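You operate a simulated robot arm through the tools that you are given. There is no shell and no other tool.

You run a simulated robot arm. Do the job below in one go: nothing can be reset, and whatever is moved stays where it is left.

Task
Mill the jar for at least the turns on the milling card.
Fine: reset the counter and lay the shut jar on the rollers before you switch on; switch off within ten turns more, then stand the jar back. Set down upright: mill jar.
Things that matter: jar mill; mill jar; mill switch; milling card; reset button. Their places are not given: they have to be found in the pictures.

It is judged by the outcome, as a careful person would: the job done as asked, and still so three seconds after it is handed in. It fails if anything else is knocked over, pushed out of place, dropped, spilled or broken.

Robot
A 6-joint arm with a three-finger gripper, fixed in place. Base frame: the origin is on the floor under the middle of its stand, x ahead of it, y to its left, z up. Lengths are in m, angles in degrees, forces in N, time in s.
It reaches about 1.213 m from its shoulder. Its first joint turns from -166.0 to 166.0 degrees. Payload 4.89 kg.
Tool frame: the origin (TCP) lies between the finger pads and is the grasp point; the fingertips stand 0.03 m ahead of it; z points along the fingers, y is the line along which they close. The gripper opens to 0.164 m; its body begins 0.125 m behind the TCP.
Orientation is that of the tool frame in the base frame, as [roll, pitch, yaw] about the fixed x, y, z axes, in that order (R = Rz(yaw) Ry(pitch) Rx(roll)). With the fingers straight down and closing along the base's y, the tool's x points along the base's -x, its y along +y and its z along -z.

Tools
- The arm moves only by the tool play_rows. Its argument "rows" is a list that holds one entry, the list of rows, each a list of 7 numbers: the shift along the tool's x, y, z in m, then the turn, a rotation vector about the tool's x, y, z in degrees, then the opening, from 0 (shut) to 1 (fully open). In form: [[[dx, dy, dz, ax, ay, az, claw], ...]]. A call has 1 to 20 rows; each row shifts and turns the commanded pose from where the row before left it, along the tool's axes as they then stand. A row lasts 0.2 s, in which the tool goes at most 0.05 m and 8.6 degrees; a call with a longer step from one row to the next is refused whole, and so is a gripper value outside its range. Where a pose cannot be reached the arm comes as near as it can. A force on the tool above 90 N (or 10 N above the force at the start of the call, whichever is more), or a blocked arm, ends the call early, and 0.2 s more pass. The fingers move at their own pace (about 0.108 m/s each) and stop on an object; they squeeze with about 39 N. The grip force told is the motor's: it shows also when the fingers shut on nothing. Time passes only in rows, and 0.2 s behind the last, so rows that do not move let the fingers close. It gives the time, the measured TCP pose, the force on the tool (base axes), the opening and the grip force at its end, in the units of the frame above (readings bear some noise), with the torque about the TCP (base axes, N m) and any sound that the robot's microphone picked up.
- Cameras (640 x 400 px; columns grow to the right, rows downward): "scene" is fixed at [0.0523, 0.5029, 1.4482]; the picture's right is [-0.30, -0.95, 0.00], its down [-0.27, 0.08, -0.96] and it looks along [0.92, -0.29, -0.28] (base axes); focal length 319 px, centre (320, 200). "wrist" rides on the gripper at [0.076, -0.002, -0.152] in the tool frame; the picture's right is [0.02, 1.00, 0.00], its down [-0.88, 0.02, -0.47] and it looks along [-0.47, 0.01, 0.88] (tool axes); focal length 247 px, centre (320, 200).
- capture(camera): a new picture of that camera. No time passes.
- raise_lower(by): moves the trunk up (or, below 0, down) by that many m; the arm rides with it, the base frame stays. It gives what a move gives, with no picture.
- point_at(camera, pixels): there is no depth. For up to 12 entries [column, row, z] of the newest picture of that camera ("zoom" is the newest enlarged one), the place [x, y] in the base frame at which the ray of that pixel passes the height z, good to about 0.003 m, but the place of the scene camera against the robot may be out by one fixed shift of up to 0.012 m in any direction. No time passes.
- close_up(camera, box): a new picture of the part [left, top, right, bottom] of that camera's present view, enlarged. No time passes.
- close_job(): hands the job in; it is judged then, once.

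Leave the gripper open and the arm clear of the work at the hand-in unless told otherwise.

The tools are called by a JSON object that holds its "fn" and its "kwargs". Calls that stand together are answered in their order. play_rows: Moves the arm, as the interface text tells. Its arguments: {"type":"object","properties":{"rows":{"type":"array","items":{"type":"array","items":{"type":"array","items":{"type":"number"}}}}},"required":["rows"]} The other tools are called the same way: raise_lower (by) moves the trunk up or down; capture (camera) takes a picture; point_at (camera, pixels) gives the place at which the rays of pixels pass given heights; close_up (camera, box) takes an enlarged picture of a part of a camera's view; close_job () hands the job in.

At the start:

```text
time_s: 0.0
position: [0.6924, 0.0606, 1.3631]
tcp_rot: [-179.9, 0.0, 180.0]
contact_force: [0.7, -0.1, -0.3]
moment: [-0.02, 0.01, 0.04]
opening: 0.1641
finger_force: 0.0
trunk travel left (down, up): [-0.175, 0.215]
```

scene: 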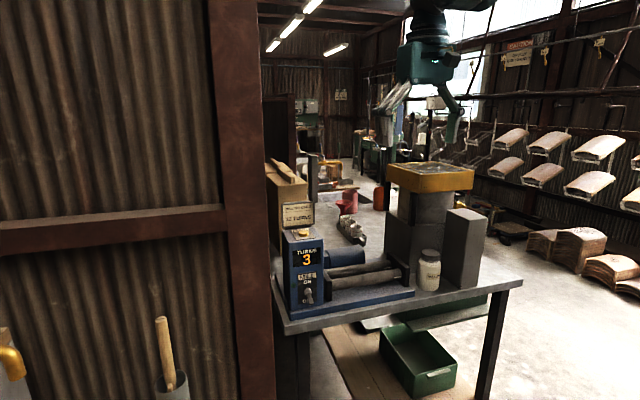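
wrist: 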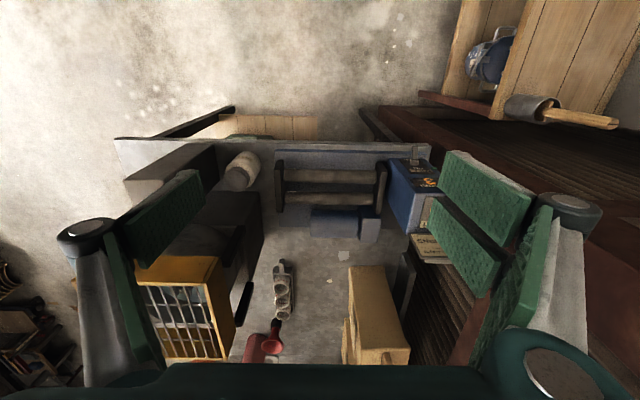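

I see a bench with a blue jar mill: a display reading "3", a switch below it, two rollers, and a white jar to the right of it at about (429,270). I'll enlarge these areas to read the card and labels.

{"fn": "close_up", "kwargs": {"camera": "scene", "box": [270, 190, 350, 240]}}

{"fn": "close_up", "kwargs": {"camera": "scene", "box": [270, 220, 430, 320]}}

{"fn": "close_up", "kwargs": {"camera": "scene", "box": [370, 200, 530, 300]}}

{"fn": "close_up", "kwargs": {"camera": "wrist", "box": [200, 130, 480, 305]}}

```text
8.00 times, centred on (310, 215) of scene
```

zoom: 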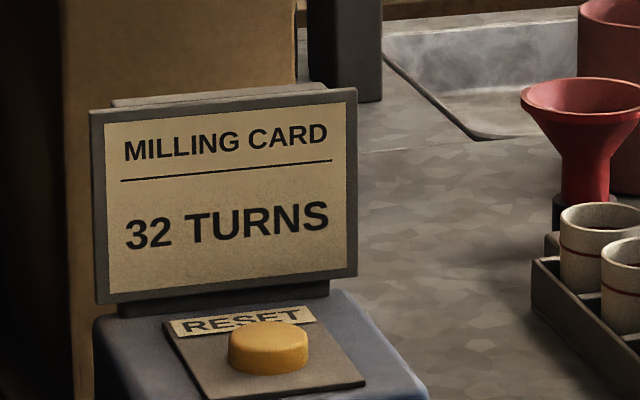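

```text
4.00 times, centred on (350, 270) of scene
```

zoom: 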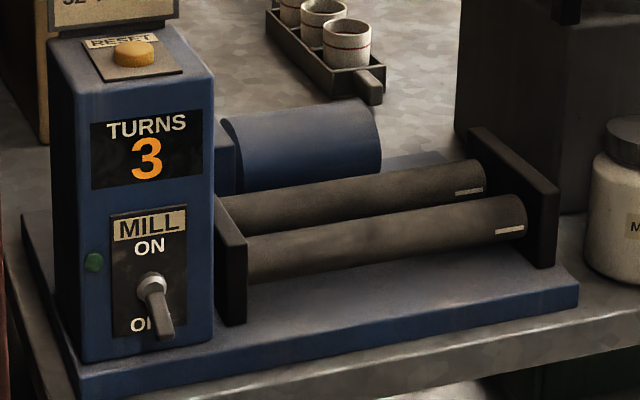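

```text
4.00 times, centred on (450, 250) of scene
```

zoom: 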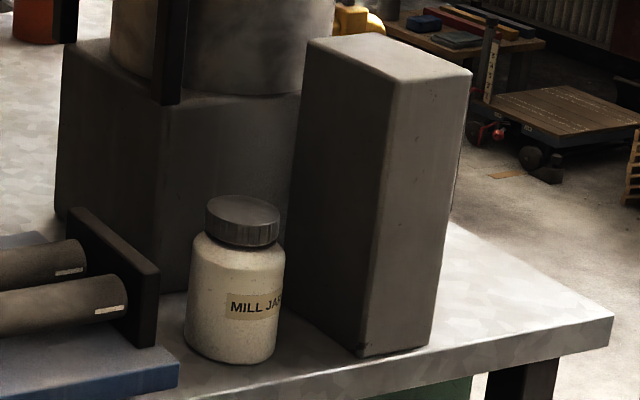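

```text
2.29 times, centred on (340, 218) of wrist
```

zoom: 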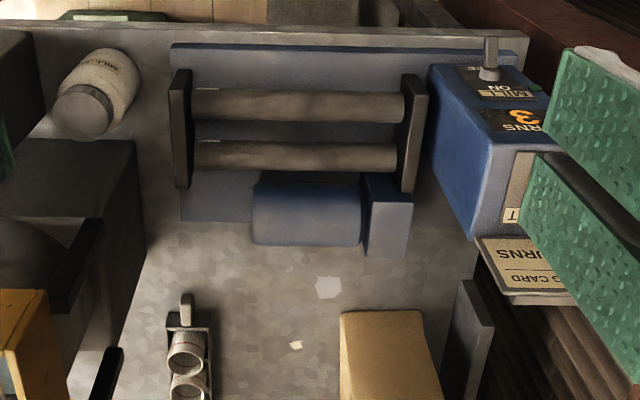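

The card reads 32 TURNS, the counter shows 3, and the switch lever is down (OFF). To work out heights I'll cross the rays of the two cameras. The features are the jar lid top, scene (430.5,252) and wrist (236,177), and the bench corner, scene (522,280) and wrist (115,138).

{"fn": "point_at", "kwargs": {"camera": "scene", "pixels": [[430.5, 252, 0.9], [430.5, 252, 1.0], [430.5, 252, 1.1], [430.5, 252, 1.2], [303, 233, 0.9], [303, 233, 1.0], [303, 233, 1.1], [303, 233, 1.2], [522, 280, 0.8], [522, 280, 0.9], [522, 280, 1.0], [522, 280, 1.1]]}}

{"fn": "point_at", "kwargs": {"camera": "wrist", "pixels": [[236, 177, 0.9], [236, 177, 1.0], [236, 177, 1.1], [236, 177, 1.2], [432, 144, 0.8], [432, 144, 0.9], [432, 144, 1.0], [432, 144, 1.1], [115, 138, 0.8], [115, 138, 0.9], [115, 138, 1.0], [115, 138, 1.1]]}}

```text
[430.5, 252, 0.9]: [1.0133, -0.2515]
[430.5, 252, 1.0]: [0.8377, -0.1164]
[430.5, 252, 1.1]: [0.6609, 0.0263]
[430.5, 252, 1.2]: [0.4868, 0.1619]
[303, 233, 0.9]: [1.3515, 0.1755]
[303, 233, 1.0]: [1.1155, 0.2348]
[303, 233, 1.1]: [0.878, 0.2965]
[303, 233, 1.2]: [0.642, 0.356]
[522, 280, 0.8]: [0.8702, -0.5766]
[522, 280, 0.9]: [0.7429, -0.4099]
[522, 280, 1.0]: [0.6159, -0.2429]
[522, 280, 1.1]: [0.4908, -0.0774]
```

```text
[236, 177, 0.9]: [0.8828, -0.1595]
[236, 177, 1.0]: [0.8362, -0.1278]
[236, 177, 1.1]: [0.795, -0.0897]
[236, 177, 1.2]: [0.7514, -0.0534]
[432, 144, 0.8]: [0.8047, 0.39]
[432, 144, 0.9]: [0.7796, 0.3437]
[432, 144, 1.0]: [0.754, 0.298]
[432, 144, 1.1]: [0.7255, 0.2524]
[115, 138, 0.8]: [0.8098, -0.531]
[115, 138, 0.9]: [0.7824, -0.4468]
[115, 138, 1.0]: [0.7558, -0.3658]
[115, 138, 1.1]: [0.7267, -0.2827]
```

The two cameras agree on a jar lid top at about z 1.00 near (0.837,-0.12), and a bench top near z 0.87. I'll shift the hand 0.16 m toward +y, staying high, to see the control box and get a second wrist viewpoint.

{"fn": "play_rows", "kwargs": {"rows": [[[0, 0.04, 0, 0, 0, 0, 1], [0, 0.04, 0, 0, 0, 0, 1], [0, 0.04, 0, 0, 0, 0, 1], [0, 0.04, 0, 0, 0, 0, 1], [0, 0, 0, 0, 0, 0, 1]]]}}

{"fn": "capture", "kwargs": {"camera": "wrist"}}

{"fn": "close_up", "kwargs": {"camera": "wrist", "box": [220, 120, 380, 220]}}

{"fn": "close_up", "kwargs": {"camera": "wrist", "box": [80, 120, 240, 220]}}

```text
time_s: 1.2
position: [0.6944, 0.2201, 1.3607]
tcp_rot: [-180.0, 0.0, 179.9]
contact_force: [0.2, 0.8, -0.9]
moment: [-0.07, 0.05, 0.01]
opening: 0.1639
finger_force: 0.2
trunk travel left (down, up): [-0.175, 0.215]
```

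```text
taken
```

wrist: 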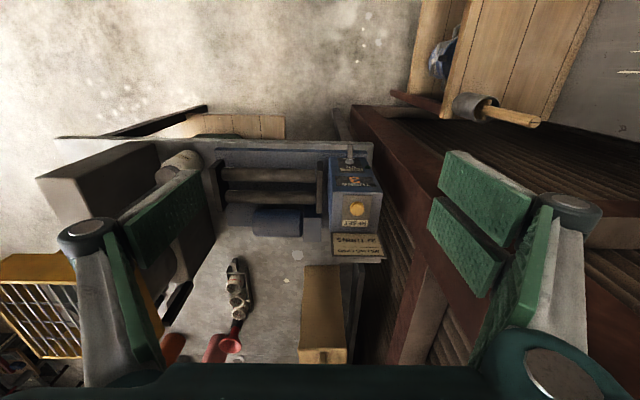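

```text
4.00 times, centred on (300, 170) of wrist
```

zoom: 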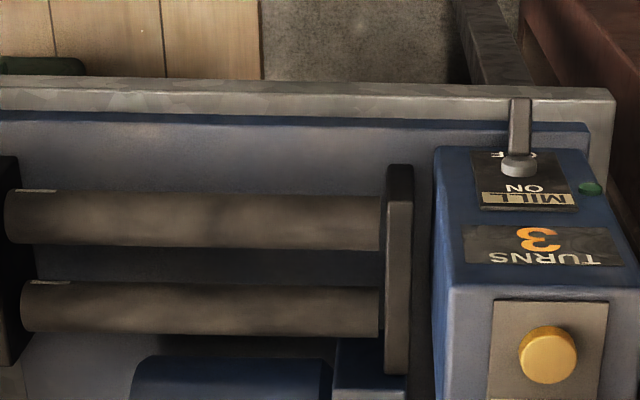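

```text
4.00 times, centred on (160, 170) of wrist
```

zoom: 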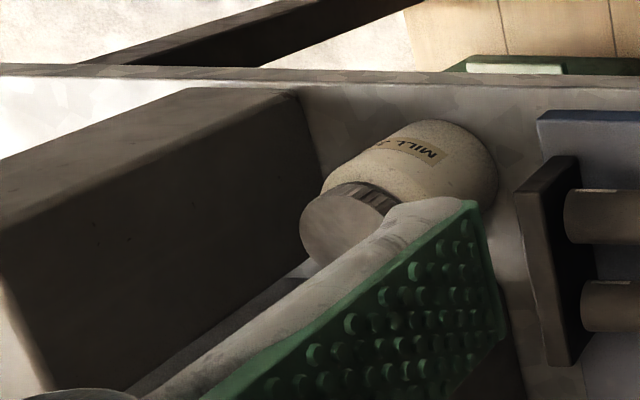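

From here I can see the reset button at wrist (357,209), the lever at (350,145–161), the rollers, and the jar. I'll triangulate the button, the lever pivot and tip, the roller ends, and the bench and mill edges against the scene view.

{"fn": "point_at", "kwargs": {"camera": "wrist", "pixels": [[357, 208.5, 1.09], [357, 208.5, 1.12], [349.8, 161, 0.95], [349.8, 161, 1.0], [349.8, 145, 0.93], [349.8, 145, 0.98], [373, 143, 0.87], [315, 175, 0.93], [315, 196, 0.93], [221, 175, 0.93], [222, 196, 0.93], [195, 162, 0.87]]}}

{"fn": "point_at", "kwargs": {"camera": "scene", "pixels": [[303.5, 232, 1.09], [303.5, 232, 1.12], [308, 291, 0.95], [308, 291, 1.0], [311, 303.5, 0.93], [311, 303.5, 0.98], [285, 333, 0.87], [401, 277, 0.93], [391, 267, 0.93], [331, 289, 0.93], [325, 278, 0.93], [427, 290, 0.87]]}}

```text
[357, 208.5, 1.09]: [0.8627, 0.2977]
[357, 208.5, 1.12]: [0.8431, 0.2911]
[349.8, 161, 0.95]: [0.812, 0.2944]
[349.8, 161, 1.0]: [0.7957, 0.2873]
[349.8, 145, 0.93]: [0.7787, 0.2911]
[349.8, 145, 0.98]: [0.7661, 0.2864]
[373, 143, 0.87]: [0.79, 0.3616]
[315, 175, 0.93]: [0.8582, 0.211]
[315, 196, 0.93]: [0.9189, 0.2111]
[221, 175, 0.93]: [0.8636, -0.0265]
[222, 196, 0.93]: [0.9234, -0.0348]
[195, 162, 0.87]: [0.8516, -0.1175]
```

```text
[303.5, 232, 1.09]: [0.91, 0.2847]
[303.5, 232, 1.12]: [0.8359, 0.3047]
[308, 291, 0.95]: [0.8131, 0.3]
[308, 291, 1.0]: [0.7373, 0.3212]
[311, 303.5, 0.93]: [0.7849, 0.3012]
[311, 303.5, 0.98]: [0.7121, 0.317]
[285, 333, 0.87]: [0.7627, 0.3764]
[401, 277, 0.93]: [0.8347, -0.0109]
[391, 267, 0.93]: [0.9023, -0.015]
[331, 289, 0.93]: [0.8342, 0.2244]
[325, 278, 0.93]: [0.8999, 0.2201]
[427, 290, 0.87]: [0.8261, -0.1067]
```

Estimates so far:
- Reset button top: about (0.846,0.293,1.115)
- Lever pivot: about (0.812,0.293,0.95), with its tip near (0.778,0.291,0.933)
- Roller axes: x about 0.867 and 0.925, z about 0.91
- Jar: standing near (0.845,-0.12), close to the front edge of the bench

I plan to use the tool horizontal and pointing at the bench, with the wrist camera on top. So I'll move back to the middle and turn the hand half a turn about its own axis.

{"fn": "play_rows", "kwargs": {"rows": [[[0, -0.04, 0, 0, 0, 0, 1], [0, -0.04, 0, 0, 0, 0, 1], [0, -0.04, 0, 0, 0, 0, 1], [0.03, -0.03, 0, 0, 0, 0, 1], [0.03, 0, 0, 0, 0, 0, 1], [0.03, 0, 0, 0, 0, 0, 1], [0.03, 0, 0, 0, 0, 0, 1], [0, 0, 0, 0, 0, 8.5, 1], [0, 0, 0, 0, 0, 8.5, 1], [0, 0, 0, 0, 0, 8.5, 1], [0, 0, 0, 0, 0, 8.5, 1]]]}}

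```text
time_s: 3.6
position: [0.5737, 0.0701, 1.3626]
tcp_rot: [179.9, 0.0, 145.9]
contact_force: [0.4, -0.3, -1.1]
moment: [0.03, 0.04, 0.02]
opening: 0.1641
finger_force: 0.0
trunk travel left (down, up): [-0.175, 0.215]
```

The turn is going well: yaw is now 146. I'll do the remaining 146 degrees and then take pictures.

{"fn": "play_rows", "kwargs": {"rows": [[[0, 0, 0, 0, 0, 8.58, 1], [0, 0, 0, 0, 0, 8.58, 1], [0, 0, 0, 0, 0, 8.58, 1], [0, 0, 0, 0, 0, 8.58, 1], [0, 0, 0, 0, 0, 8.58, 1], [0, 0, 0, 0, 0, 8.58, 1], [0, 0, 0, 0, 0, 8.58, 1], [0, 0, 0, 0, 0, 8.58, 1], [0, 0, 0, 0, 0, 8.58, 1], [0, 0, 0, 0, 0, 8.58, 1], [0, 0, 0, 0, 0, 8.58, 1], [0, 0, 0, 0, 0, 8.58, 1], [0, 0, 0, 0, 0, 8.58, 1], [0, 0, 0, 0, 0, 8.58, 1], [0, 0, 0, 0, 0, 8.58, 1], [0, 0, 0, 0, 0, 8.58, 1], [0, 0, 0, 0, 0, 8.58, 1]]]}}

{"fn": "capture", "kwargs": {"camera": "scene"}}

{"fn": "capture", "kwargs": {"camera": "wrist"}}

```text
time_s: 7.2
position: [0.5725, 0.0694, 1.361]
tcp_rot: [-179.9, 0.0, 14.7]
contact_force: [1.0, -0.3, 0.2]
moment: [-0.04, -0.03, -0.04]
opening: 0.1641
finger_force: 0.1
out of reach, approached as far as the arm can: row 16, 17
trunk travel left (down, up): [-0.175, 0.215]
```

```text
taken
```

scene: 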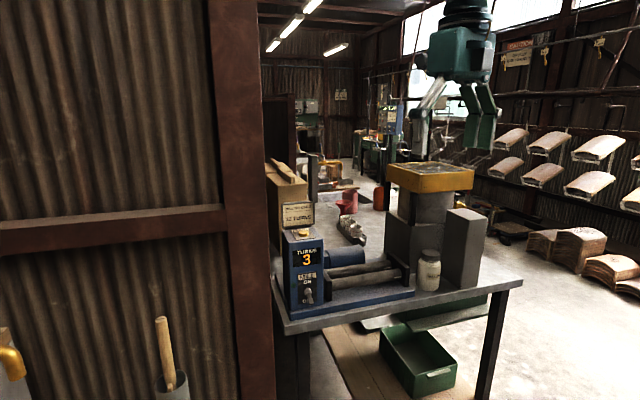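

```text
taken
```

wrist: 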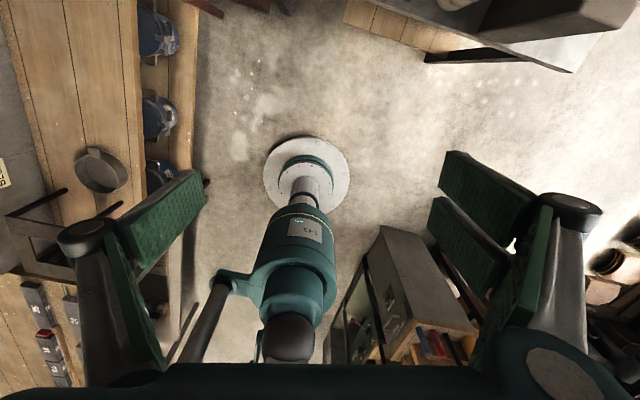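

The wrist joint stops near yaw 15, so the camera can't go on top. Instead I'll turn back past the start to yaw -90, with the camera toward -y and the fingers closing along x. That direction suits pressing the button, flipping the lever, and laying the jar.

{"fn": "play_rows", "kwargs": {"rows": [[[0, 0, 0, 0, 0, -8.5, 1], [0, 0, 0, 0, 0, -8.5, 1], [0, 0, 0, 0, 0, -8.5, 1], [0, 0, 0, 0, 0, -8.5, 1], [0, 0, 0, 0, 0, -8.5, 1], [0, 0, 0, 0, 0, -8.5, 1], [0, 0, 0, 0, 0, -8.5, 1], [0, 0, 0, 0, 0, -8.5, 1], [0, 0, 0, 0, 0, -8.5, 1], [0, 0, 0, 0, 0, -8.5, 1], [0, 0, 0, 0, 0, -8.5, 1], [0, 0, 0, 0, 0, -8.5, 1], [0, 0, 0, 0, 0, -8.5, 1], [0, 0, 0, 0, 0, -8.5, 1], [0, 0, 0, 0, 0, -8.5, 1], [0, 0, 0, 0, 0, -8.5, 1], [0, 0, 0, 0, 0, -8.5, 1], [0, 0, 0, 0, 0, -8.5, 1], [0, 0, 0, 0, 0, -8.5, 1], [0, 0, 0, 0, 0, 0, 1]]]}}

```text
time_s: 11.4
position: [0.5727, 0.07, 1.362]
tcp_rot: [179.9, 0.1, 176.3]
contact_force: [-1.0, 0.0, -1.0]
moment: [0.03, 0.01, -0.03]
opening: 0.1639
finger_force: 0.2
trunk travel left (down, up): [-0.175, 0.215]
```

Moves start from the measured pose, which is good to know. While the camera faces the bench, I'll square the yaw to 180, go to y about -0.12, and descend 0.15 m, still well in front of the bench, for a close look at the jar and its neighbours.

{"fn": "play_rows", "kwargs": {"rows": [[[0, 0, 0, 0, 0, -3.7, 1], [0, -0.04, 0.02, 0, 0, 0, 1], [0, -0.04, 0.03, 0, 0, 0, 1], [0, -0.04, 0.03, 0, 0, 0, 1], [0, -0.035, 0.03, 0, 0, 0, 1], [0, -0.03, 0.04, 0, 0, 0, 1], [0, 0, 0, 0, 0, 0, 1]]]}}

{"fn": "capture", "kwargs": {"camera": "wrist"}}

{"fn": "close_up", "kwargs": {"camera": "wrist", "box": [220, 130, 420, 255]}}

```text
time_s: 13.0
position: [0.5728, -0.115, 1.2113]
tcp_rot: [179.9, 0.0, 179.9]
contact_force: [-0.2, 0.1, 0.0]
moment: [0.02, 0.06, 0.01]
opening: 0.1638
finger_force: 0.1
trunk travel left (down, up): [-0.175, 0.215]
```

```text
taken
```

wrist: 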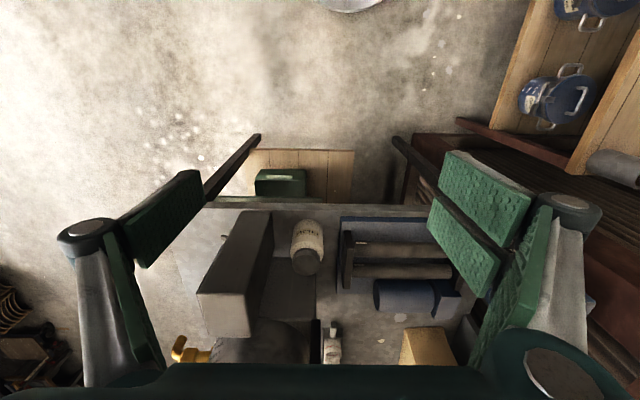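

```text
3.20 times, centred on (320, 192) of wrist
```

zoom: 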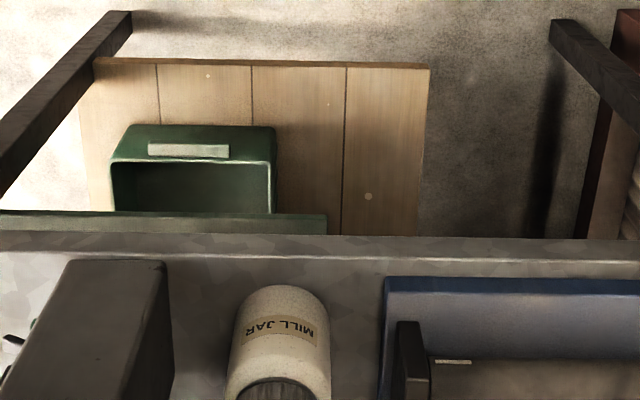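

The jar, the grey block to its left in this view, and the mill end plate to its right are all visible. I'll zoom in to measure the gaps, and check the green item below the bench front in the scene view.

{"fn": "close_up", "kwargs": {"camera": "wrist", "box": [190, 190, 350, 290]}}

{"fn": "close_up", "kwargs": {"camera": "wrist", "box": [320, 200, 480, 300]}}

{"fn": "close_up", "kwargs": {"camera": "scene", "box": [350, 240, 510, 340]}}

```text
4.00 times, centred on (270, 240) of wrist
```

zoom: 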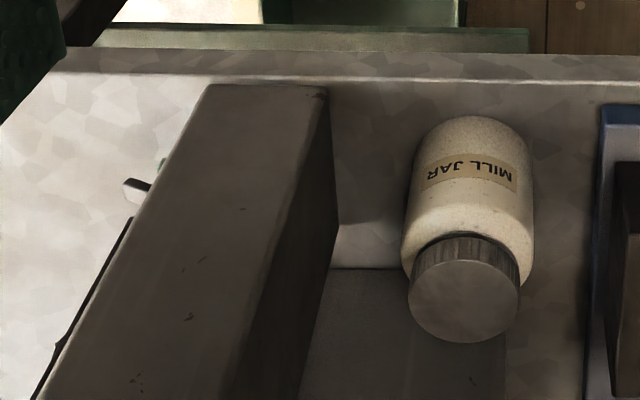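

```text
4.00 times, centred on (400, 250) of wrist
```

zoom: 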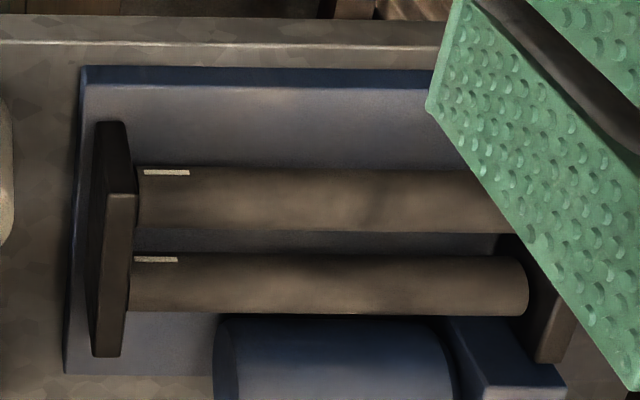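

```text
4.00 times, centred on (430, 290) of scene
```

zoom: 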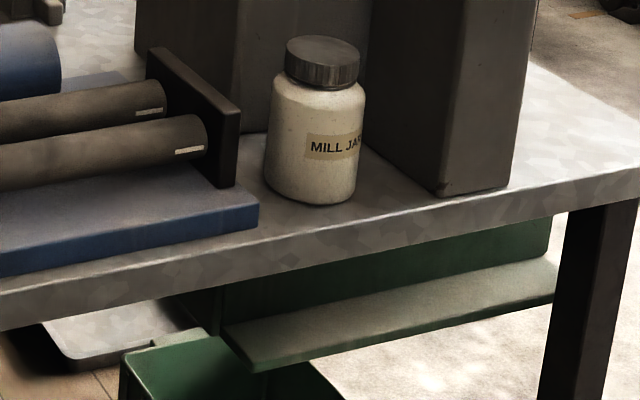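

There's a green ledge below the bench front that I must keep the hand clear of. I'll get exact rays for the key points from this viewpoint: lid centre, base-plate corner, the block's top corner, the ledge corner, the bench edge, and the roller marks.

{"fn": "point_at", "kwargs": {"camera": "wrist", "pixels": [[305.8, 261.8, 0.85], [305.8, 261.8, 1.0], [340.5, 217, 0.85], [340.5, 217, 0.9], [271.8, 212.5, 0.85], [271.8, 212.5, 1.1], [322.5, 197, 0.7], [322.5, 197, 0.85], [308.8, 219.3, 0.85], [272.5, 209.5, 0.85], [361, 243, 0.9], [361, 264.5, 0.9]]}}

{"fn": "point_at", "kwargs": {"camera": "scene", "pixels": [[414.5, 292.5, 0.85], [414.5, 292.5, 0.9], [416.3, 332.5, 0.7], [416.3, 332.5, 0.85], [447.5, 288, 0.85], [447.5, 288, 0.9], [391, 268, 0.9], [401, 277, 0.9]]}}

```text
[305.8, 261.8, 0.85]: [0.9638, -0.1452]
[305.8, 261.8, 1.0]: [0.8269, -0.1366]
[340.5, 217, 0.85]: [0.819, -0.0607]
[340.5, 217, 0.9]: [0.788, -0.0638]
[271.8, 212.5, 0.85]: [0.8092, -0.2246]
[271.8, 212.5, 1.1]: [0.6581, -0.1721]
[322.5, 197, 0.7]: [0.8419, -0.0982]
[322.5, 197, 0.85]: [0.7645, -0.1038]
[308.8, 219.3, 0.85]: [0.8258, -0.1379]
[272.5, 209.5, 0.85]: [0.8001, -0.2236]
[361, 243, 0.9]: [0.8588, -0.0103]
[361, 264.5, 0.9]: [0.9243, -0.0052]
```

```text
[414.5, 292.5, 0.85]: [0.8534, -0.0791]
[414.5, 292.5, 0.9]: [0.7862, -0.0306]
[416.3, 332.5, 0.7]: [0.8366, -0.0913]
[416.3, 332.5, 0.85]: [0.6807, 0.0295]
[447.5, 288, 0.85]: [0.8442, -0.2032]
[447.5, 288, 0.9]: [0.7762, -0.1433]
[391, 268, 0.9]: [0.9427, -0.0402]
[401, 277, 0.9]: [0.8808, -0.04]
```

The jar centre comes out near (0.842,-0.136). It has about 0.04–0.05 m of free gap on each side, with the block on the right at y -0.222 and the mill plate at y -0.06. I need to know how thick the fingers are, so I'll look at the hand from the scene camera.

{"fn": "capture", "kwargs": {"camera": "scene"}}

{"fn": "close_up", "kwargs": {"camera": "scene", "box": [400, 60, 640, 210]}}

```text
taken
```

scene: 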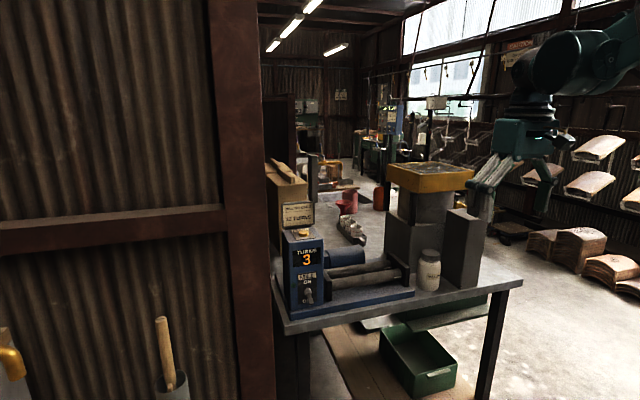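

```text
2.67 times, centred on (520, 135) of scene
```

zoom: 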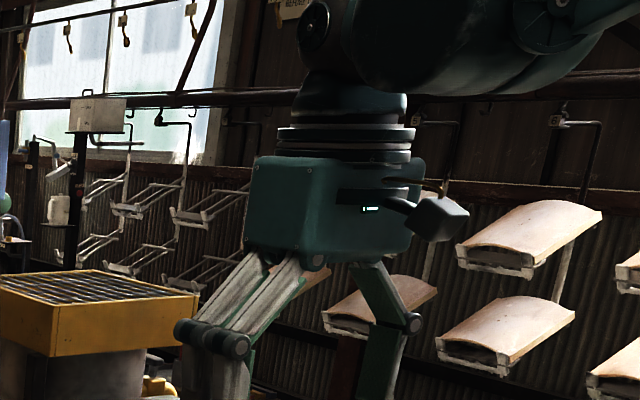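

The gripper has one finger on one side and a pair on the other, each about 0.03 m wide, with the knuckles well behind the tips. Now the reset. I'll rise to z 1.31, go to y about 0.2, turn to yaw -90, and close the fingers to form a poker.

{"fn": "play_rows", "kwargs": {"rows": [[[0, 0.045, -0.0143, 0, 0, 0, 0.6], [0, 0.045, -0.0143, 0, 0, 0, 0.3], [0, 0.045, -0.0143, 0, 0, 0, 0], [0, 0.045, -0.0143, 0, 0, 0, 0], [0, 0.045, -0.0143, 0, 0, 0, 0], [0, 0.045, -0.0143, 0, 0, 0, 0], [0, 0.045, -0.0143, 0, 0, 0, 0], [0, 0, 0, 0, 0, -8.2, 0], [0, 0, 0, 0, 0, -8.2, 0], [0, 0, 0, 0, 0, -8.2, 0], [0, 0, 0, 0, 0, -8.2, 0], [0, 0, 0, 0, 0, -8.2, 0], [0, 0, 0, 0, 0, -8.2, 0], [0, 0, 0, 0, 0, -8.2, 0], [0, 0, 0, 0, 0, -8.2, 0], [0, 0, 0, 0, 0, -8.2, 0], [0, 0, 0, 0, 0, -8.2, 0], [0, 0, 0, 0, 0, -8, 0], [0, 0, 0, 0, 0, 0, 0]]]}}

{"fn": "capture", "kwargs": {"camera": "wrist"}}

{"fn": "capture", "kwargs": {"camera": "scene"}}

{"fn": "close_up", "kwargs": {"camera": "scene", "box": [320, 0, 560, 150]}}

```text
time_s: 17.0
position: [0.5727, 0.2006, 1.3117]
tcp_rot: [-180.0, 0.1, -90.0]
contact_force: [0.1, -0.1, -1.0]
moment: [-0.04, 0.01, 0.04]
opening: 0.0
finger_force: 39.1
trunk travel left (down, up): [-0.175, 0.215]
```

```text
taken
```

wrist: 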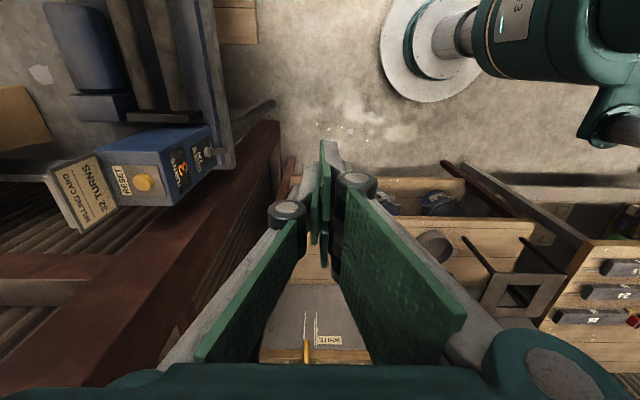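

```text
taken
```

scene: 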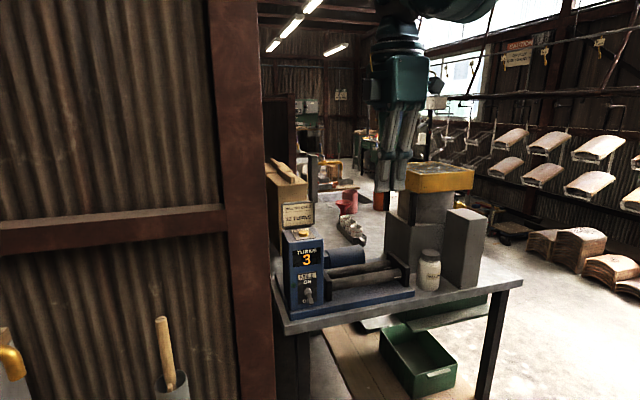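

```text
2.67 times, centred on (440, 75) of scene
```

zoom: 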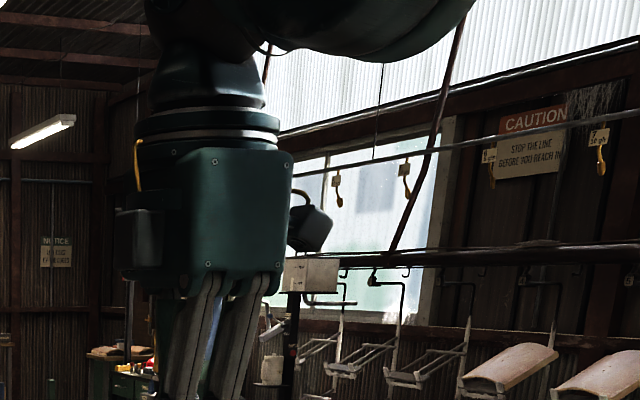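

The fingers are closed and slim. The brown post stands left of the bench, near (0.81,0.41). The button shows at wrist (143,184) from this second viewpoint, so I'll refine its place.

{"fn": "close_up", "kwargs": {"camera": "wrist", "box": [60, 110, 260, 235]}}

{"fn": "close_up", "kwargs": {"camera": "wrist", "box": [240, 120, 440, 245]}}

{"fn": "point_at", "kwargs": {"camera": "wrist", "pixels": [[143, 184, 1.09], [143, 184, 1.12], [206, 152, 0.93], [206, 152, 0.97]]}}

```text
3.20 times, centred on (160, 172) of wrist
```

zoom: 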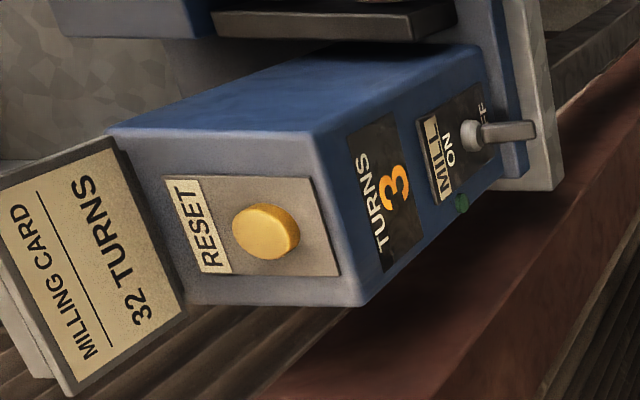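

```text
3.20 times, centred on (340, 182) of wrist
```

zoom: 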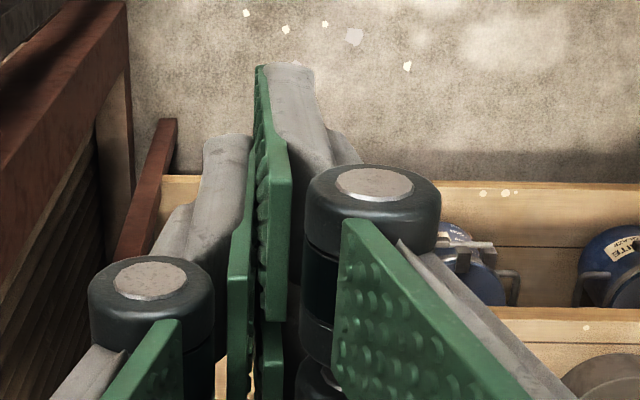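

```text
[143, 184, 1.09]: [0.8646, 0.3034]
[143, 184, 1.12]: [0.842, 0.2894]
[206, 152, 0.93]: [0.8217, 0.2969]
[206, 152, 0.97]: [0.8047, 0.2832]
```

The button top is near (0.851,0.294), z about 1.10–1.115. The card stands behind it at x about 0.905. I'll move above the button with the single finger centred on it (TCP x 0.839, y 0.294), stopping at z 1.25.

{"fn": "play_rows", "kwargs": {"rows": [[[-0.01334, -0.038, 0.0088, 0, 0, 0, 0], [-0.01334, -0.038, 0.0088, 0, 0, 0, 0], [-0.01334, -0.038, 0.0088, 0, 0, 0, 0], [-0.01334, -0.038, 0.0088, 0, 0, 0, 0], [-0.01334, -0.038, 0.0088, 0, 0, 0, 0], [-0.01334, -0.038, 0.0088, 0, 0, 0, 0], [-0.01334, -0.038, 0.0088, 0, 0, 0, 0], [0, 0, 0, 0, 0, 0, 0]]]}}

{"fn": "capture", "kwargs": {"camera": "scene"}}

{"fn": "close_up", "kwargs": {"camera": "scene", "box": [240, 140, 400, 240]}}

{"fn": "capture", "kwargs": {"camera": "wrist"}}

```text
time_s: 18.8
position: [0.8383, 0.295, 1.2497]
tcp_rot: [-180.0, 0.1, -90.1]
contact_force: [0.9, 0.6, -1.1]
moment: [-0.07, 0.19, 0.04]
opening: 0.0
finger_force: 39.3
trunk travel left (down, up): [-0.175, 0.215]
```

```text
taken
```

scene: 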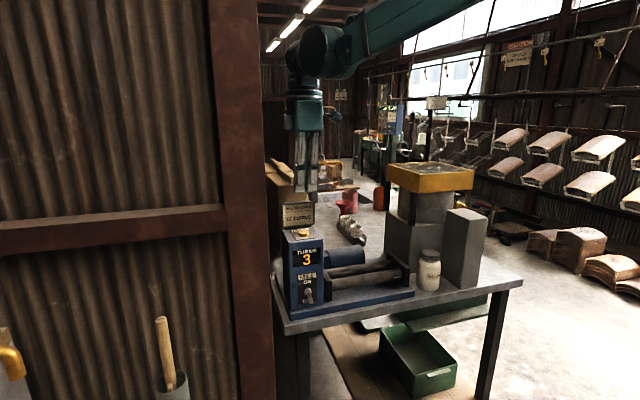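

```text
4.00 times, centred on (320, 190) of scene
```

zoom: 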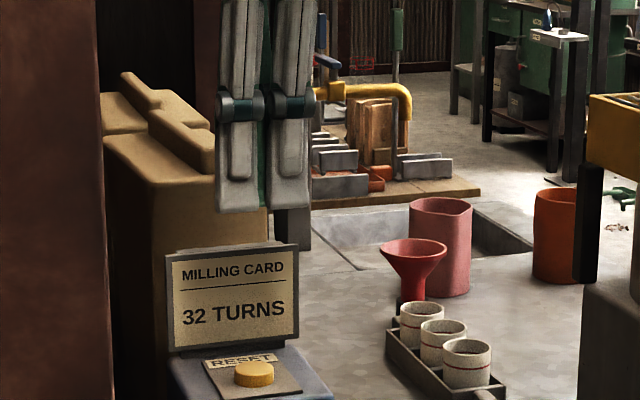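

```text
taken
```

wrist: 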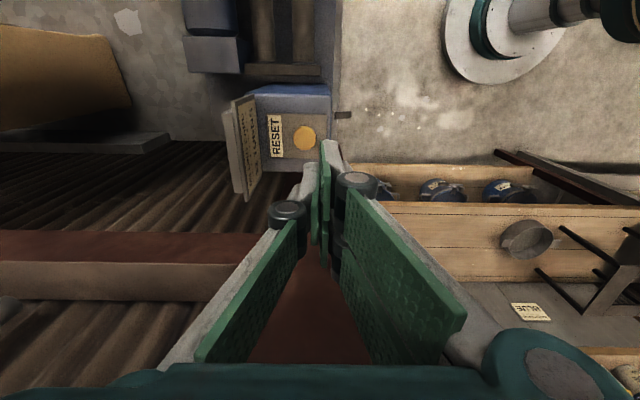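

The tip is above the box with the card just behind it. The button is at wrist (303,138), so I'll check its position from this near-vertical view.

{"fn": "point_at", "kwargs": {"camera": "wrist", "pixels": [[303.5, 137.5, 1.095], [303.5, 137.5, 1.105], [303.5, 137.5, 1.115], [257, 145, 1.12], [248, 200, 1.12], [232, 100, 1.19]]}}

{"fn": "close_up", "kwargs": {"camera": "wrist", "box": [210, 70, 370, 170]}}

```text
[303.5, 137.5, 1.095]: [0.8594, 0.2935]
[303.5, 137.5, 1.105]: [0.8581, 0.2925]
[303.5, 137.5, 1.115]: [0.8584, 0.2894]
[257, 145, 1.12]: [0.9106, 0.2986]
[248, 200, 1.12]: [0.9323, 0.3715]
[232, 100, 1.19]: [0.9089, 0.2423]
```

```text
4.00 times, centred on (290, 120) of wrist
```

zoom: 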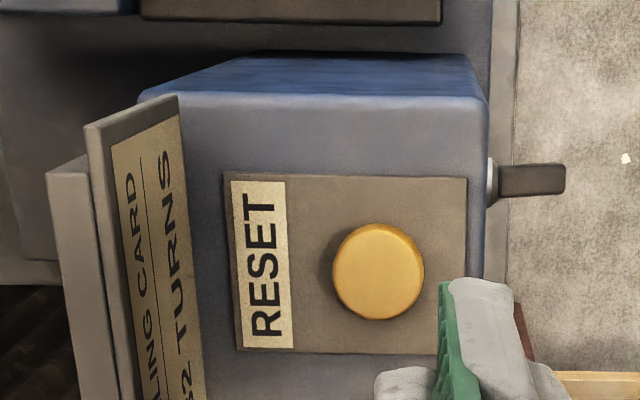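

The button centre is (0.857,0.292). I'll shift 6.5 mm in x, descend to z about 1.155, then ease down in 3 mm steps until it makes contact.

{"fn": "play_rows", "kwargs": {"rows": [[[0.003, -0.0065, 0, 0, 0, 0, 0], [0, 0, 0.025, 0, 0, 0, 0], [0, 0, 0.025, 0, 0, 0, 0], [0, 0, 0.025, 0, 0, 0, 0], [0, 0, 0.015, 0, 0, 0, 0], [0, 0, 0.004, 0, 0, 0, 0], [0, 0, 0, 0, 0, 0, 0]]]}}

{"fn": "close_up", "kwargs": {"camera": "scene", "box": [260, 180, 360, 280]}}

{"fn": "close_up", "kwargs": {"camera": "wrist", "box": [210, 70, 370, 170]}}

```text
time_s: 20.4
position: [0.8444, 0.2899, 1.1582]
tcp_rot: [179.9, 0.1, -90.2]
contact_force: [-0.6, -0.7, 0.0]
moment: [-0.01, 0.01, 0.04]
opening: 0.0
finger_force: 38.7
trunk travel left (down, up): [-0.175, 0.215]
```

```text
4.00 times, centred on (310, 230) of scene
```

zoom: 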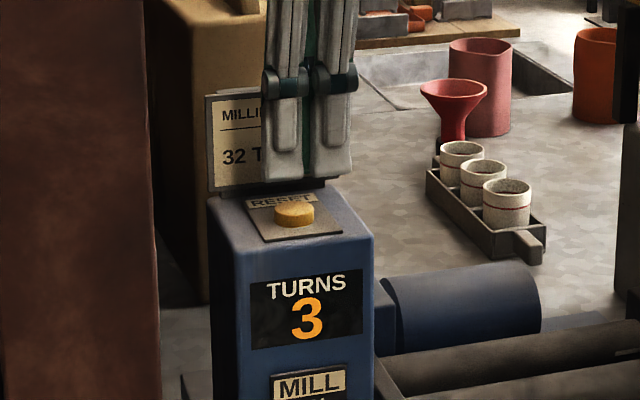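

```text
4.00 times, centred on (290, 120) of wrist
```

zoom: 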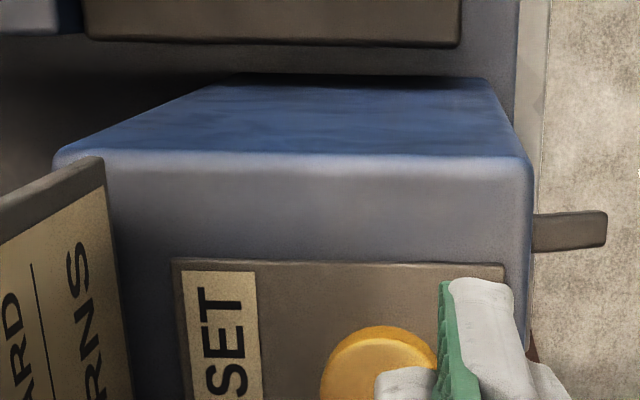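

The single fingertip lines up over the button at zoom (395,385), and the force is still zero. I'll ease down.

{"fn": "play_rows", "kwargs": {"rows": [[[0, 0, 0.004, 0, 0, 0, 0], [0, 0, 0.004, 0, 0, 0, 0], [0, 0, 0.004, 0, 0, 0, 0], [0, 0, 0.003, 0, 0, 0, 0], [0, 0, 0.003, 0, 0, 0, 0], [0, 0, 0, 0, 0, 0, 0]]]}}

{"fn": "close_up", "kwargs": {"camera": "scene", "box": [260, 180, 360, 280]}}

```text
time_s: 21.8
position: [0.8456, 0.2898, 1.1383]
tcp_rot: [180.0, 0.1, -90.1]
contact_force: [-1.3, -0.2, -0.6]
moment: [0.01, 0.02, -0.01]
opening: 0.0
finger_force: 39.0
trunk travel left (down, up): [-0.175, 0.215]
```

```text
4.00 times, centred on (310, 230) of scene
```

zoom: 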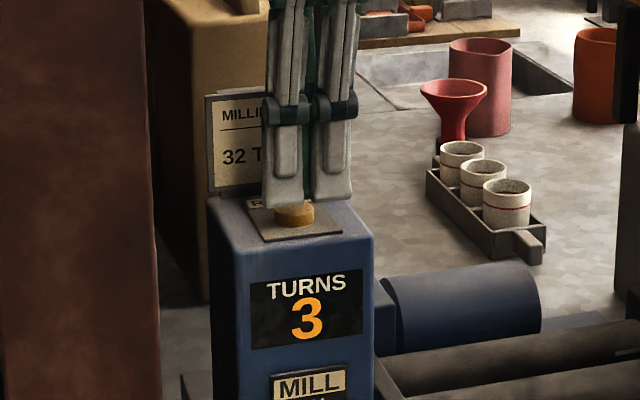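

No contact yet, but the tips are close to the button. I'll continue down in 2 mm steps.

{"fn": "play_rows", "kwargs": {"rows": [[[0, 0, 0.002, 0, 0, 0, 0], [0, 0, 0.002, 0, 0, 0, 0], [0, 0, 0.002, 0, 0, 0, 0], [0, 0, 0.002, 0, 0, 0, 0], [0, 0, 0, 0, 0, 0, 0]]]}}

{"fn": "close_up", "kwargs": {"camera": "scene", "box": [260, 180, 360, 280]}}

```text
time_s: 23.0
position: [0.8453, 0.2912, 1.1298]
tcp_rot: [180.0, 0.0, -90.1]
contact_force: [-1.2, 0.5, 0.4]
moment: [0.0, 0.03, 0.02]
opening: 0.0001
finger_force: 39.3
trunk travel left (down, up): [-0.175, 0.215]
```

```text
4.00 times, centred on (310, 230) of scene
```

zoom: 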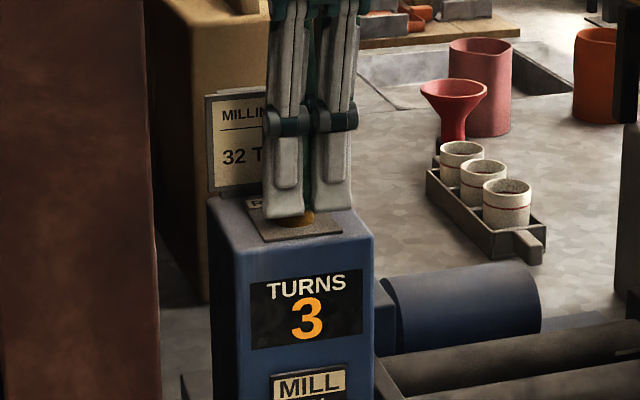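

Still no force (TCP z 1.130). I'll go down another few millimetres.

{"fn": "play_rows", "kwargs": {"rows": [[[0, 0, 0.002, 0, 0, 0, 0], [0, 0, 0.002, 0, 0, 0, 0], [0, 0, 0, 0, 0, 0, 0]]]}}

{"fn": "close_up", "kwargs": {"camera": "scene", "box": [260, 180, 360, 280]}}

```text
time_s: 23.8
position: [0.8462, 0.2905, 1.1283]
tcp_rot: [-180.0, 0.2, -90.1]
contact_force: [0.3, 1.4, 2.3]
moment: [-0.01, 0.03, -0.02]
opening: 0.0061
finger_force: 44.5
trunk travel left (down, up): [-0.175, 0.215]
```

```text
4.00 times, centred on (310, 230) of scene
```

zoom: 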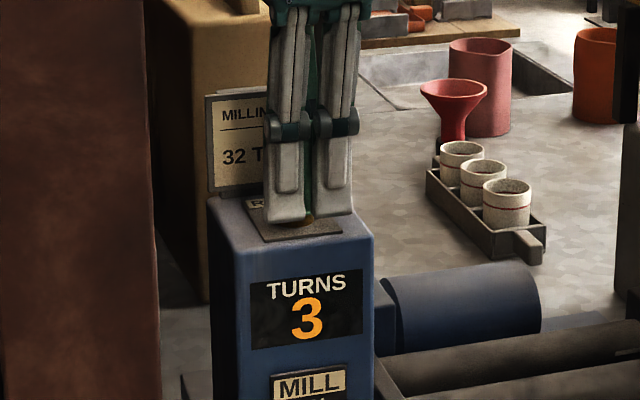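

There's first contact: 2.3 N upward, with the fingers very slightly spread. I'll press a bit more.

{"fn": "play_rows", "kwargs": {"rows": [[[0, 0, 0.002, 0, 0, 0, 0], [0, 0, 0.002, 0, 0, 0, 0], [0, 0, 0, 0, 0, 0, 0]]]}}

{"fn": "close_up", "kwargs": {"camera": "scene", "box": [260, 180, 360, 280]}}

{"fn": "close_up", "kwargs": {"camera": "wrist", "box": [230, 90, 390, 190]}}

```text
time_s: 24.6
position: [0.8457, 0.2887, 1.1231]
tcp_rot: [-180.0, 0.2, -90.0]
contact_force: [0.6, -3.0, 7.1]
moment: [-0.04, -0.06, -0.01]
opening: 0.006
finger_force: 44.4
trunk travel left (down, up): [-0.175, 0.215]
heard: click
```

```text
4.00 times, centred on (310, 230) of scene
```

zoom: 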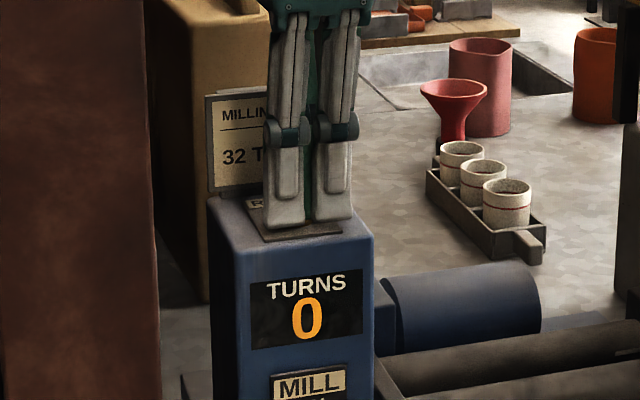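

```text
4.00 times, centred on (310, 140) of wrist
```

zoom: 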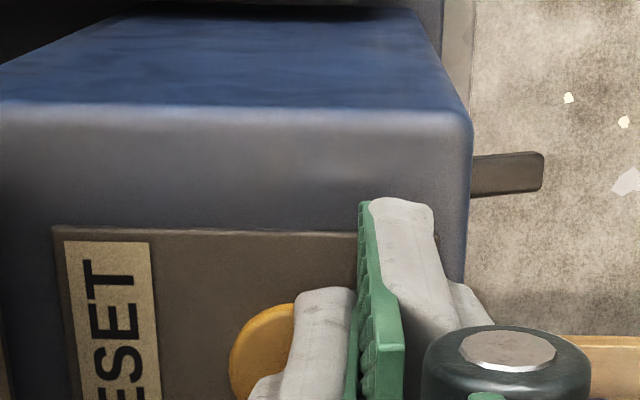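

A click, and the counter now reads 0. I'll lift straight up, back away, and return toward the jar side at z about 1.30.

{"fn": "play_rows", "kwargs": {"rows": [[[0, 0, -0.02, 0, 0, 0, 0], [0, 0, -0.04, 0, 0, 0, 0], [0, 0, -0.04, 0, 0, 0, 0], [0, 0, -0.04, 0, 0, 0, 0], [0, 0, -0.04, 0, 0, 0, 0], [0.015, 0.045, 0, 0, 0, 0, 0], [0.02, 0.045, 0, 0, 0, 0, 0], [0.035, 0.03, 0, 0, 0, 0, 0], [0.045, 0.02, 0, 0, 0, 0, 0], [0.045, 0.01, 0, 0, 0, 0, 0], [0.045, 0.01, 0, 0, 0, 0, 0], [0.045, 0.01, 0, 0, 0, 0, 0], [0.045, 0, 0, 0, 0, 0, 0], [0.045, 0, 0, 0, 0, 0, 0], [0.045, 0, 0, 0, 0, 0, 0], [0.042, 0, 0, 0, 0, 0, 0], [0, 0, 0, 0, 0, 0, 0]]]}}

{"fn": "close_up", "kwargs": {"camera": "scene", "box": [260, 200, 420, 300]}}

```text
time_s: 28.2
position: [0.6748, -0.1358, 1.3018]
tcp_rot: [180.0, 0.2, -90.1]
contact_force: [-0.1, -0.2, 0.0]
moment: [0.08, 0.03, -0.01]
opening: 0.0001
finger_force: 45.1
trunk travel left (down, up): [-0.175, 0.215]
```

```text
4.00 times, centred on (340, 250) of scene
```

zoom: 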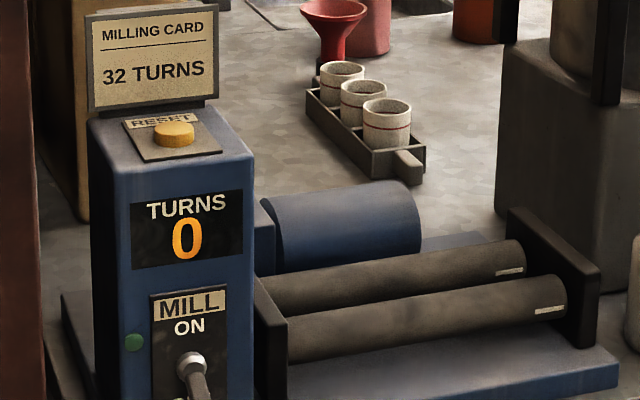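

The counter holds at 0. Now I'll turn back to yaw 180 (fingers closing along y) and open to about 0.09 m. After that I'll start tilting the tool toward horizontal.

{"fn": "play_rows", "kwargs": {"rows": [[[0, 0, 0, 0, 0, 8.2, 0.56], [0, 0, 0, 0, 0, 8.2, 0.56], [0, 0, 0, 0, 0, 8.2, 0.56], [0, 0, 0, 0, 0, 8.2, 0.56], [0, 0, 0, 0, 0, 8.2, 0.56], [0, 0, 0, 0, 0, 8.2, 0.56], [0, 0, 0, 0, 0, 8.2, 0.56], [0, 0, 0, 0, 0, 8.2, 0.56], [0, 0, 0, 0, 0, 8.2, 0.56], [0, 0, 0, 0, 0, 8.2, 0.56], [0, 0, 0, 0, 0, 8, 0.56], [0.02, 0, 0.02, 0, 0, 0, 0.56], [0.02, 0, 0.02, 0, 0, 0, 0.56], [0, 0, 0, 0, -8, 0, 0.56], [0, 0, 0, 0, -8, 0, 0.56], [0, 0, 0, 0, -8, 0, 0.56], [0, 0, 0, 0, -8, 0, 0.56], [0, 0, 0, 0, 0, 0, 0.56]]]}}

{"fn": "capture", "kwargs": {"camera": "wrist"}}

{"fn": "capture", "kwargs": {"camera": "scene"}}

```text
time_s: 32.0
position: [0.6338, -0.1378, 1.262]
tcp_rot: [179.9, 32.1, 179.9]
contact_force: [-0.7, -0.2, 0.5]
moment: [-0.03, -0.02, 0.0]
opening: 0.092
finger_force: 0.0
trunk travel left (down, up): [-0.175, 0.215]
```

```text
taken
```

wrist: 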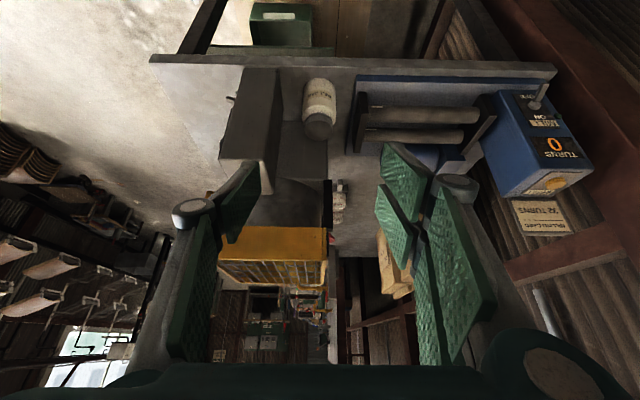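

```text
taken
```

scene: 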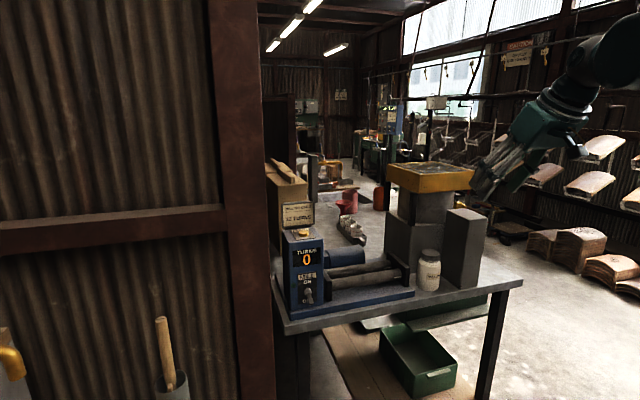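

The tilt is at 32 degrees and reachable. I'll continue tilting to horizontal in free space in front of the bench.

{"fn": "play_rows", "kwargs": {"rows": [[[0, 0, 0, 0, -8.3, 0, 0.56], [0, 0, 0, 0, -8.3, 0, 0.56], [0, 0, 0, 0, -8.3, 0, 0.56], [0, 0, 0, 0, -8.3, 0, 0.56], [0, 0, 0, 0, -8.3, 0, 0.56], [0, 0, 0, 0, -8.3, 0, 0.56], [0, 0, 0, 0, -8.1, 0, 0.56], [0, 0, 0, 0, 0, 0, 0.56]]]}}

{"fn": "capture", "kwargs": {"camera": "scene"}}

```text
time_s: 33.8
position: [0.6363, -0.1371, 1.2615]
tcp_rot: [126.2, 89.7, 126.1]
contact_force: [-0.2, 0.2, -0.8]
moment: [0.0, 0.01, 0.01]
opening: 0.0919
finger_force: 0.0
trunk travel left (down, up): [-0.175, 0.215]
```

```text
taken
```

scene: 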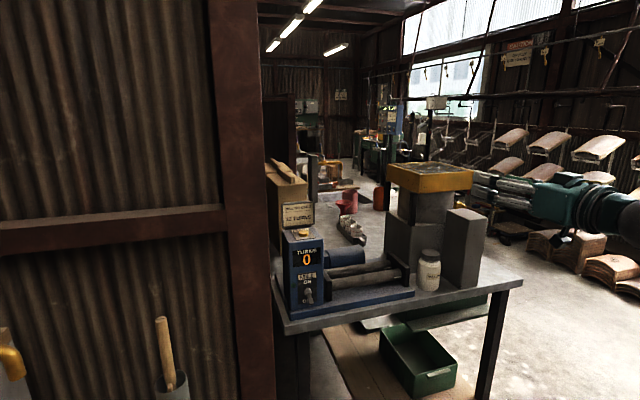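

The tool is horizontal and pointing at the bench. I'll lower it to about z 0.95, still 0.1 m in front of the bench edge.

{"fn": "play_rows", "kwargs": {"rows": [[[0.045, 0, 0, 0, 0, 0, 0.56], [0.045, 0, 0, 0, 0, 0, 0.56], [0.045, 0, 0, 0, 0, 0, 0.56], [0.045, 0, 0, 0, 0, 0, 0.56], [0.045, 0, 0, 0, 0, 0, 0.56], [0.045, 0, 0, 0, 0, 0, 0.56], [0.045, 0, 0, 0, 0, 0, 0.56], [0, 0, 0, 0, 0, 0, 0.56]]]}}

{"fn": "capture", "kwargs": {"camera": "scene"}}

{"fn": "capture", "kwargs": {"camera": "wrist"}}

```text
time_s: 35.6
position: [0.6633, -0.1481, 1.1701]
tcp_rot: [151.3, 89.5, 151.3]
contact_force: [0.3, -0.6, -1.0]
moment: [0.03, -0.02, -0.02]
opening: 0.0917
finger_force: 0.1
out of reach, approached as far as the arm can: row 2, 3, 4, 5, 6, 7
trunk travel left (down, up): [-0.175, 0.215]
```

```text
taken
```

scene: 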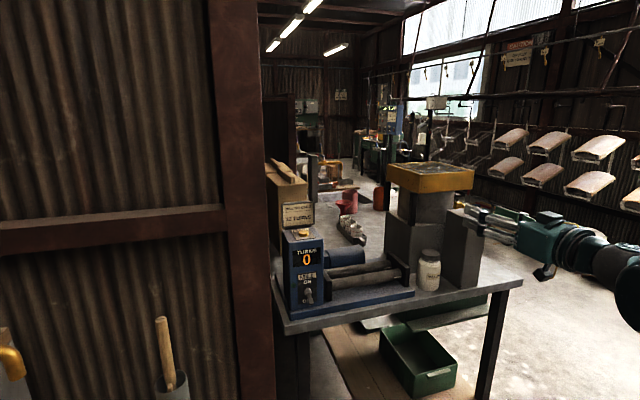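

```text
taken
```

wrist: 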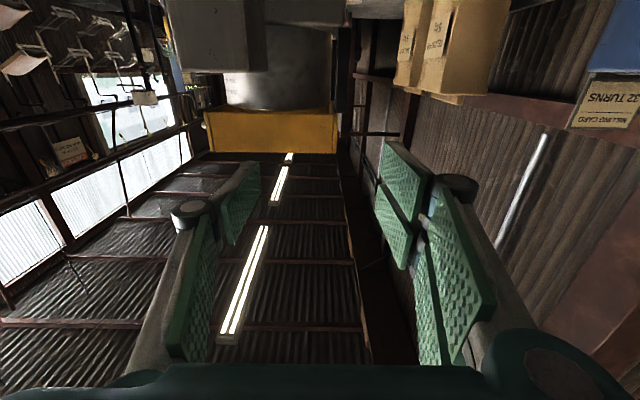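

Going down is out of reach this close to the body. I'll move forward so the tips stay about 2 cm short of the bench edge, then try descending again.

{"fn": "play_rows", "kwargs": {"rows": [[[-0.02, 0.01, 0.02, 0, 0, 0, 0.56], [0, 0, 0.03, 0, 0, 0, 0.56], [0, 0, 0.02, 0, 0, 0, 0.56], [0.03, 0, 0, 0, 0, 0, 0.56], [0.03, 0, 0, 0, 0, 0, 0.56], [0.03, 0, 0, 0, 0, 0, 0.56], [0, 0, 0, 0, 0, 0, 0.56]]]}}

```text
time_s: 37.2
position: [0.7528, -0.1436, 1.1432]
tcp_rot: [150.1, 89.7, 150.1]
contact_force: [0.2, 0.2, 0.2]
moment: [-0.03, -0.02, -0.05]
opening: 0.0916
finger_force: 0.1
out of reach, approached as far as the arm can: row 5, 6
trunk travel left (down, up): [-0.175, 0.215]
```

The lower limit is around z 1.14 at this reach, and it looks tied to shoulder height. The trunk can go down 0.175 m and would carry the arm with it. I'll back off to x about 0.72, then lower the trunk.

{"fn": "play_rows", "kwargs": {"rows": [[[-0.02, 0.006, -0.02, 0, 0, 0, 0.56], [0, 0, -0.015, 0, 0, 0, 0.56], [0, 0, 0, 0, 0, 0, 0.56]]]}}

{"fn": "raise_lower", "kwargs": {"by": -0.175}}

{"fn": "capture", "kwargs": {"camera": "scene"}}

{"fn": "capture", "kwargs": {"camera": "wrist"}}

```text
time_s: 38.0
position: [0.7159, -0.1374, 1.1651]
tcp_rot: [127.9, 89.8, 127.9]
contact_force: [-0.5, -0.5, 0.8]
moment: [0.01, 0.05, -0.01]
opening: 0.092
finger_force: 0.0
trunk travel left (down, up): [-0.175, 0.215]
```

```text
time_s: 40.0
position: [0.7161, -0.1387, 0.9904]
tcp_rot: [129.9, 89.8, 130.0]
contact_force: [-0.4, -0.6, 0.0]
moment: [0.0, -0.01, 0.0]
opening: 0.092
finger_force: 0.0
trunk travel left (down, up): [0.0, 0.39]
```

```text
taken
```

scene: 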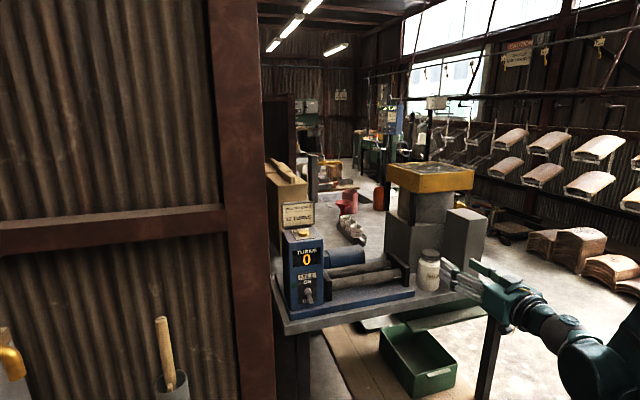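

```text
taken
```

wrist: 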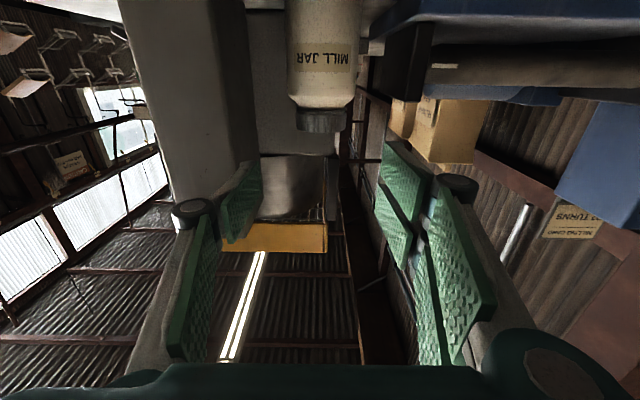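

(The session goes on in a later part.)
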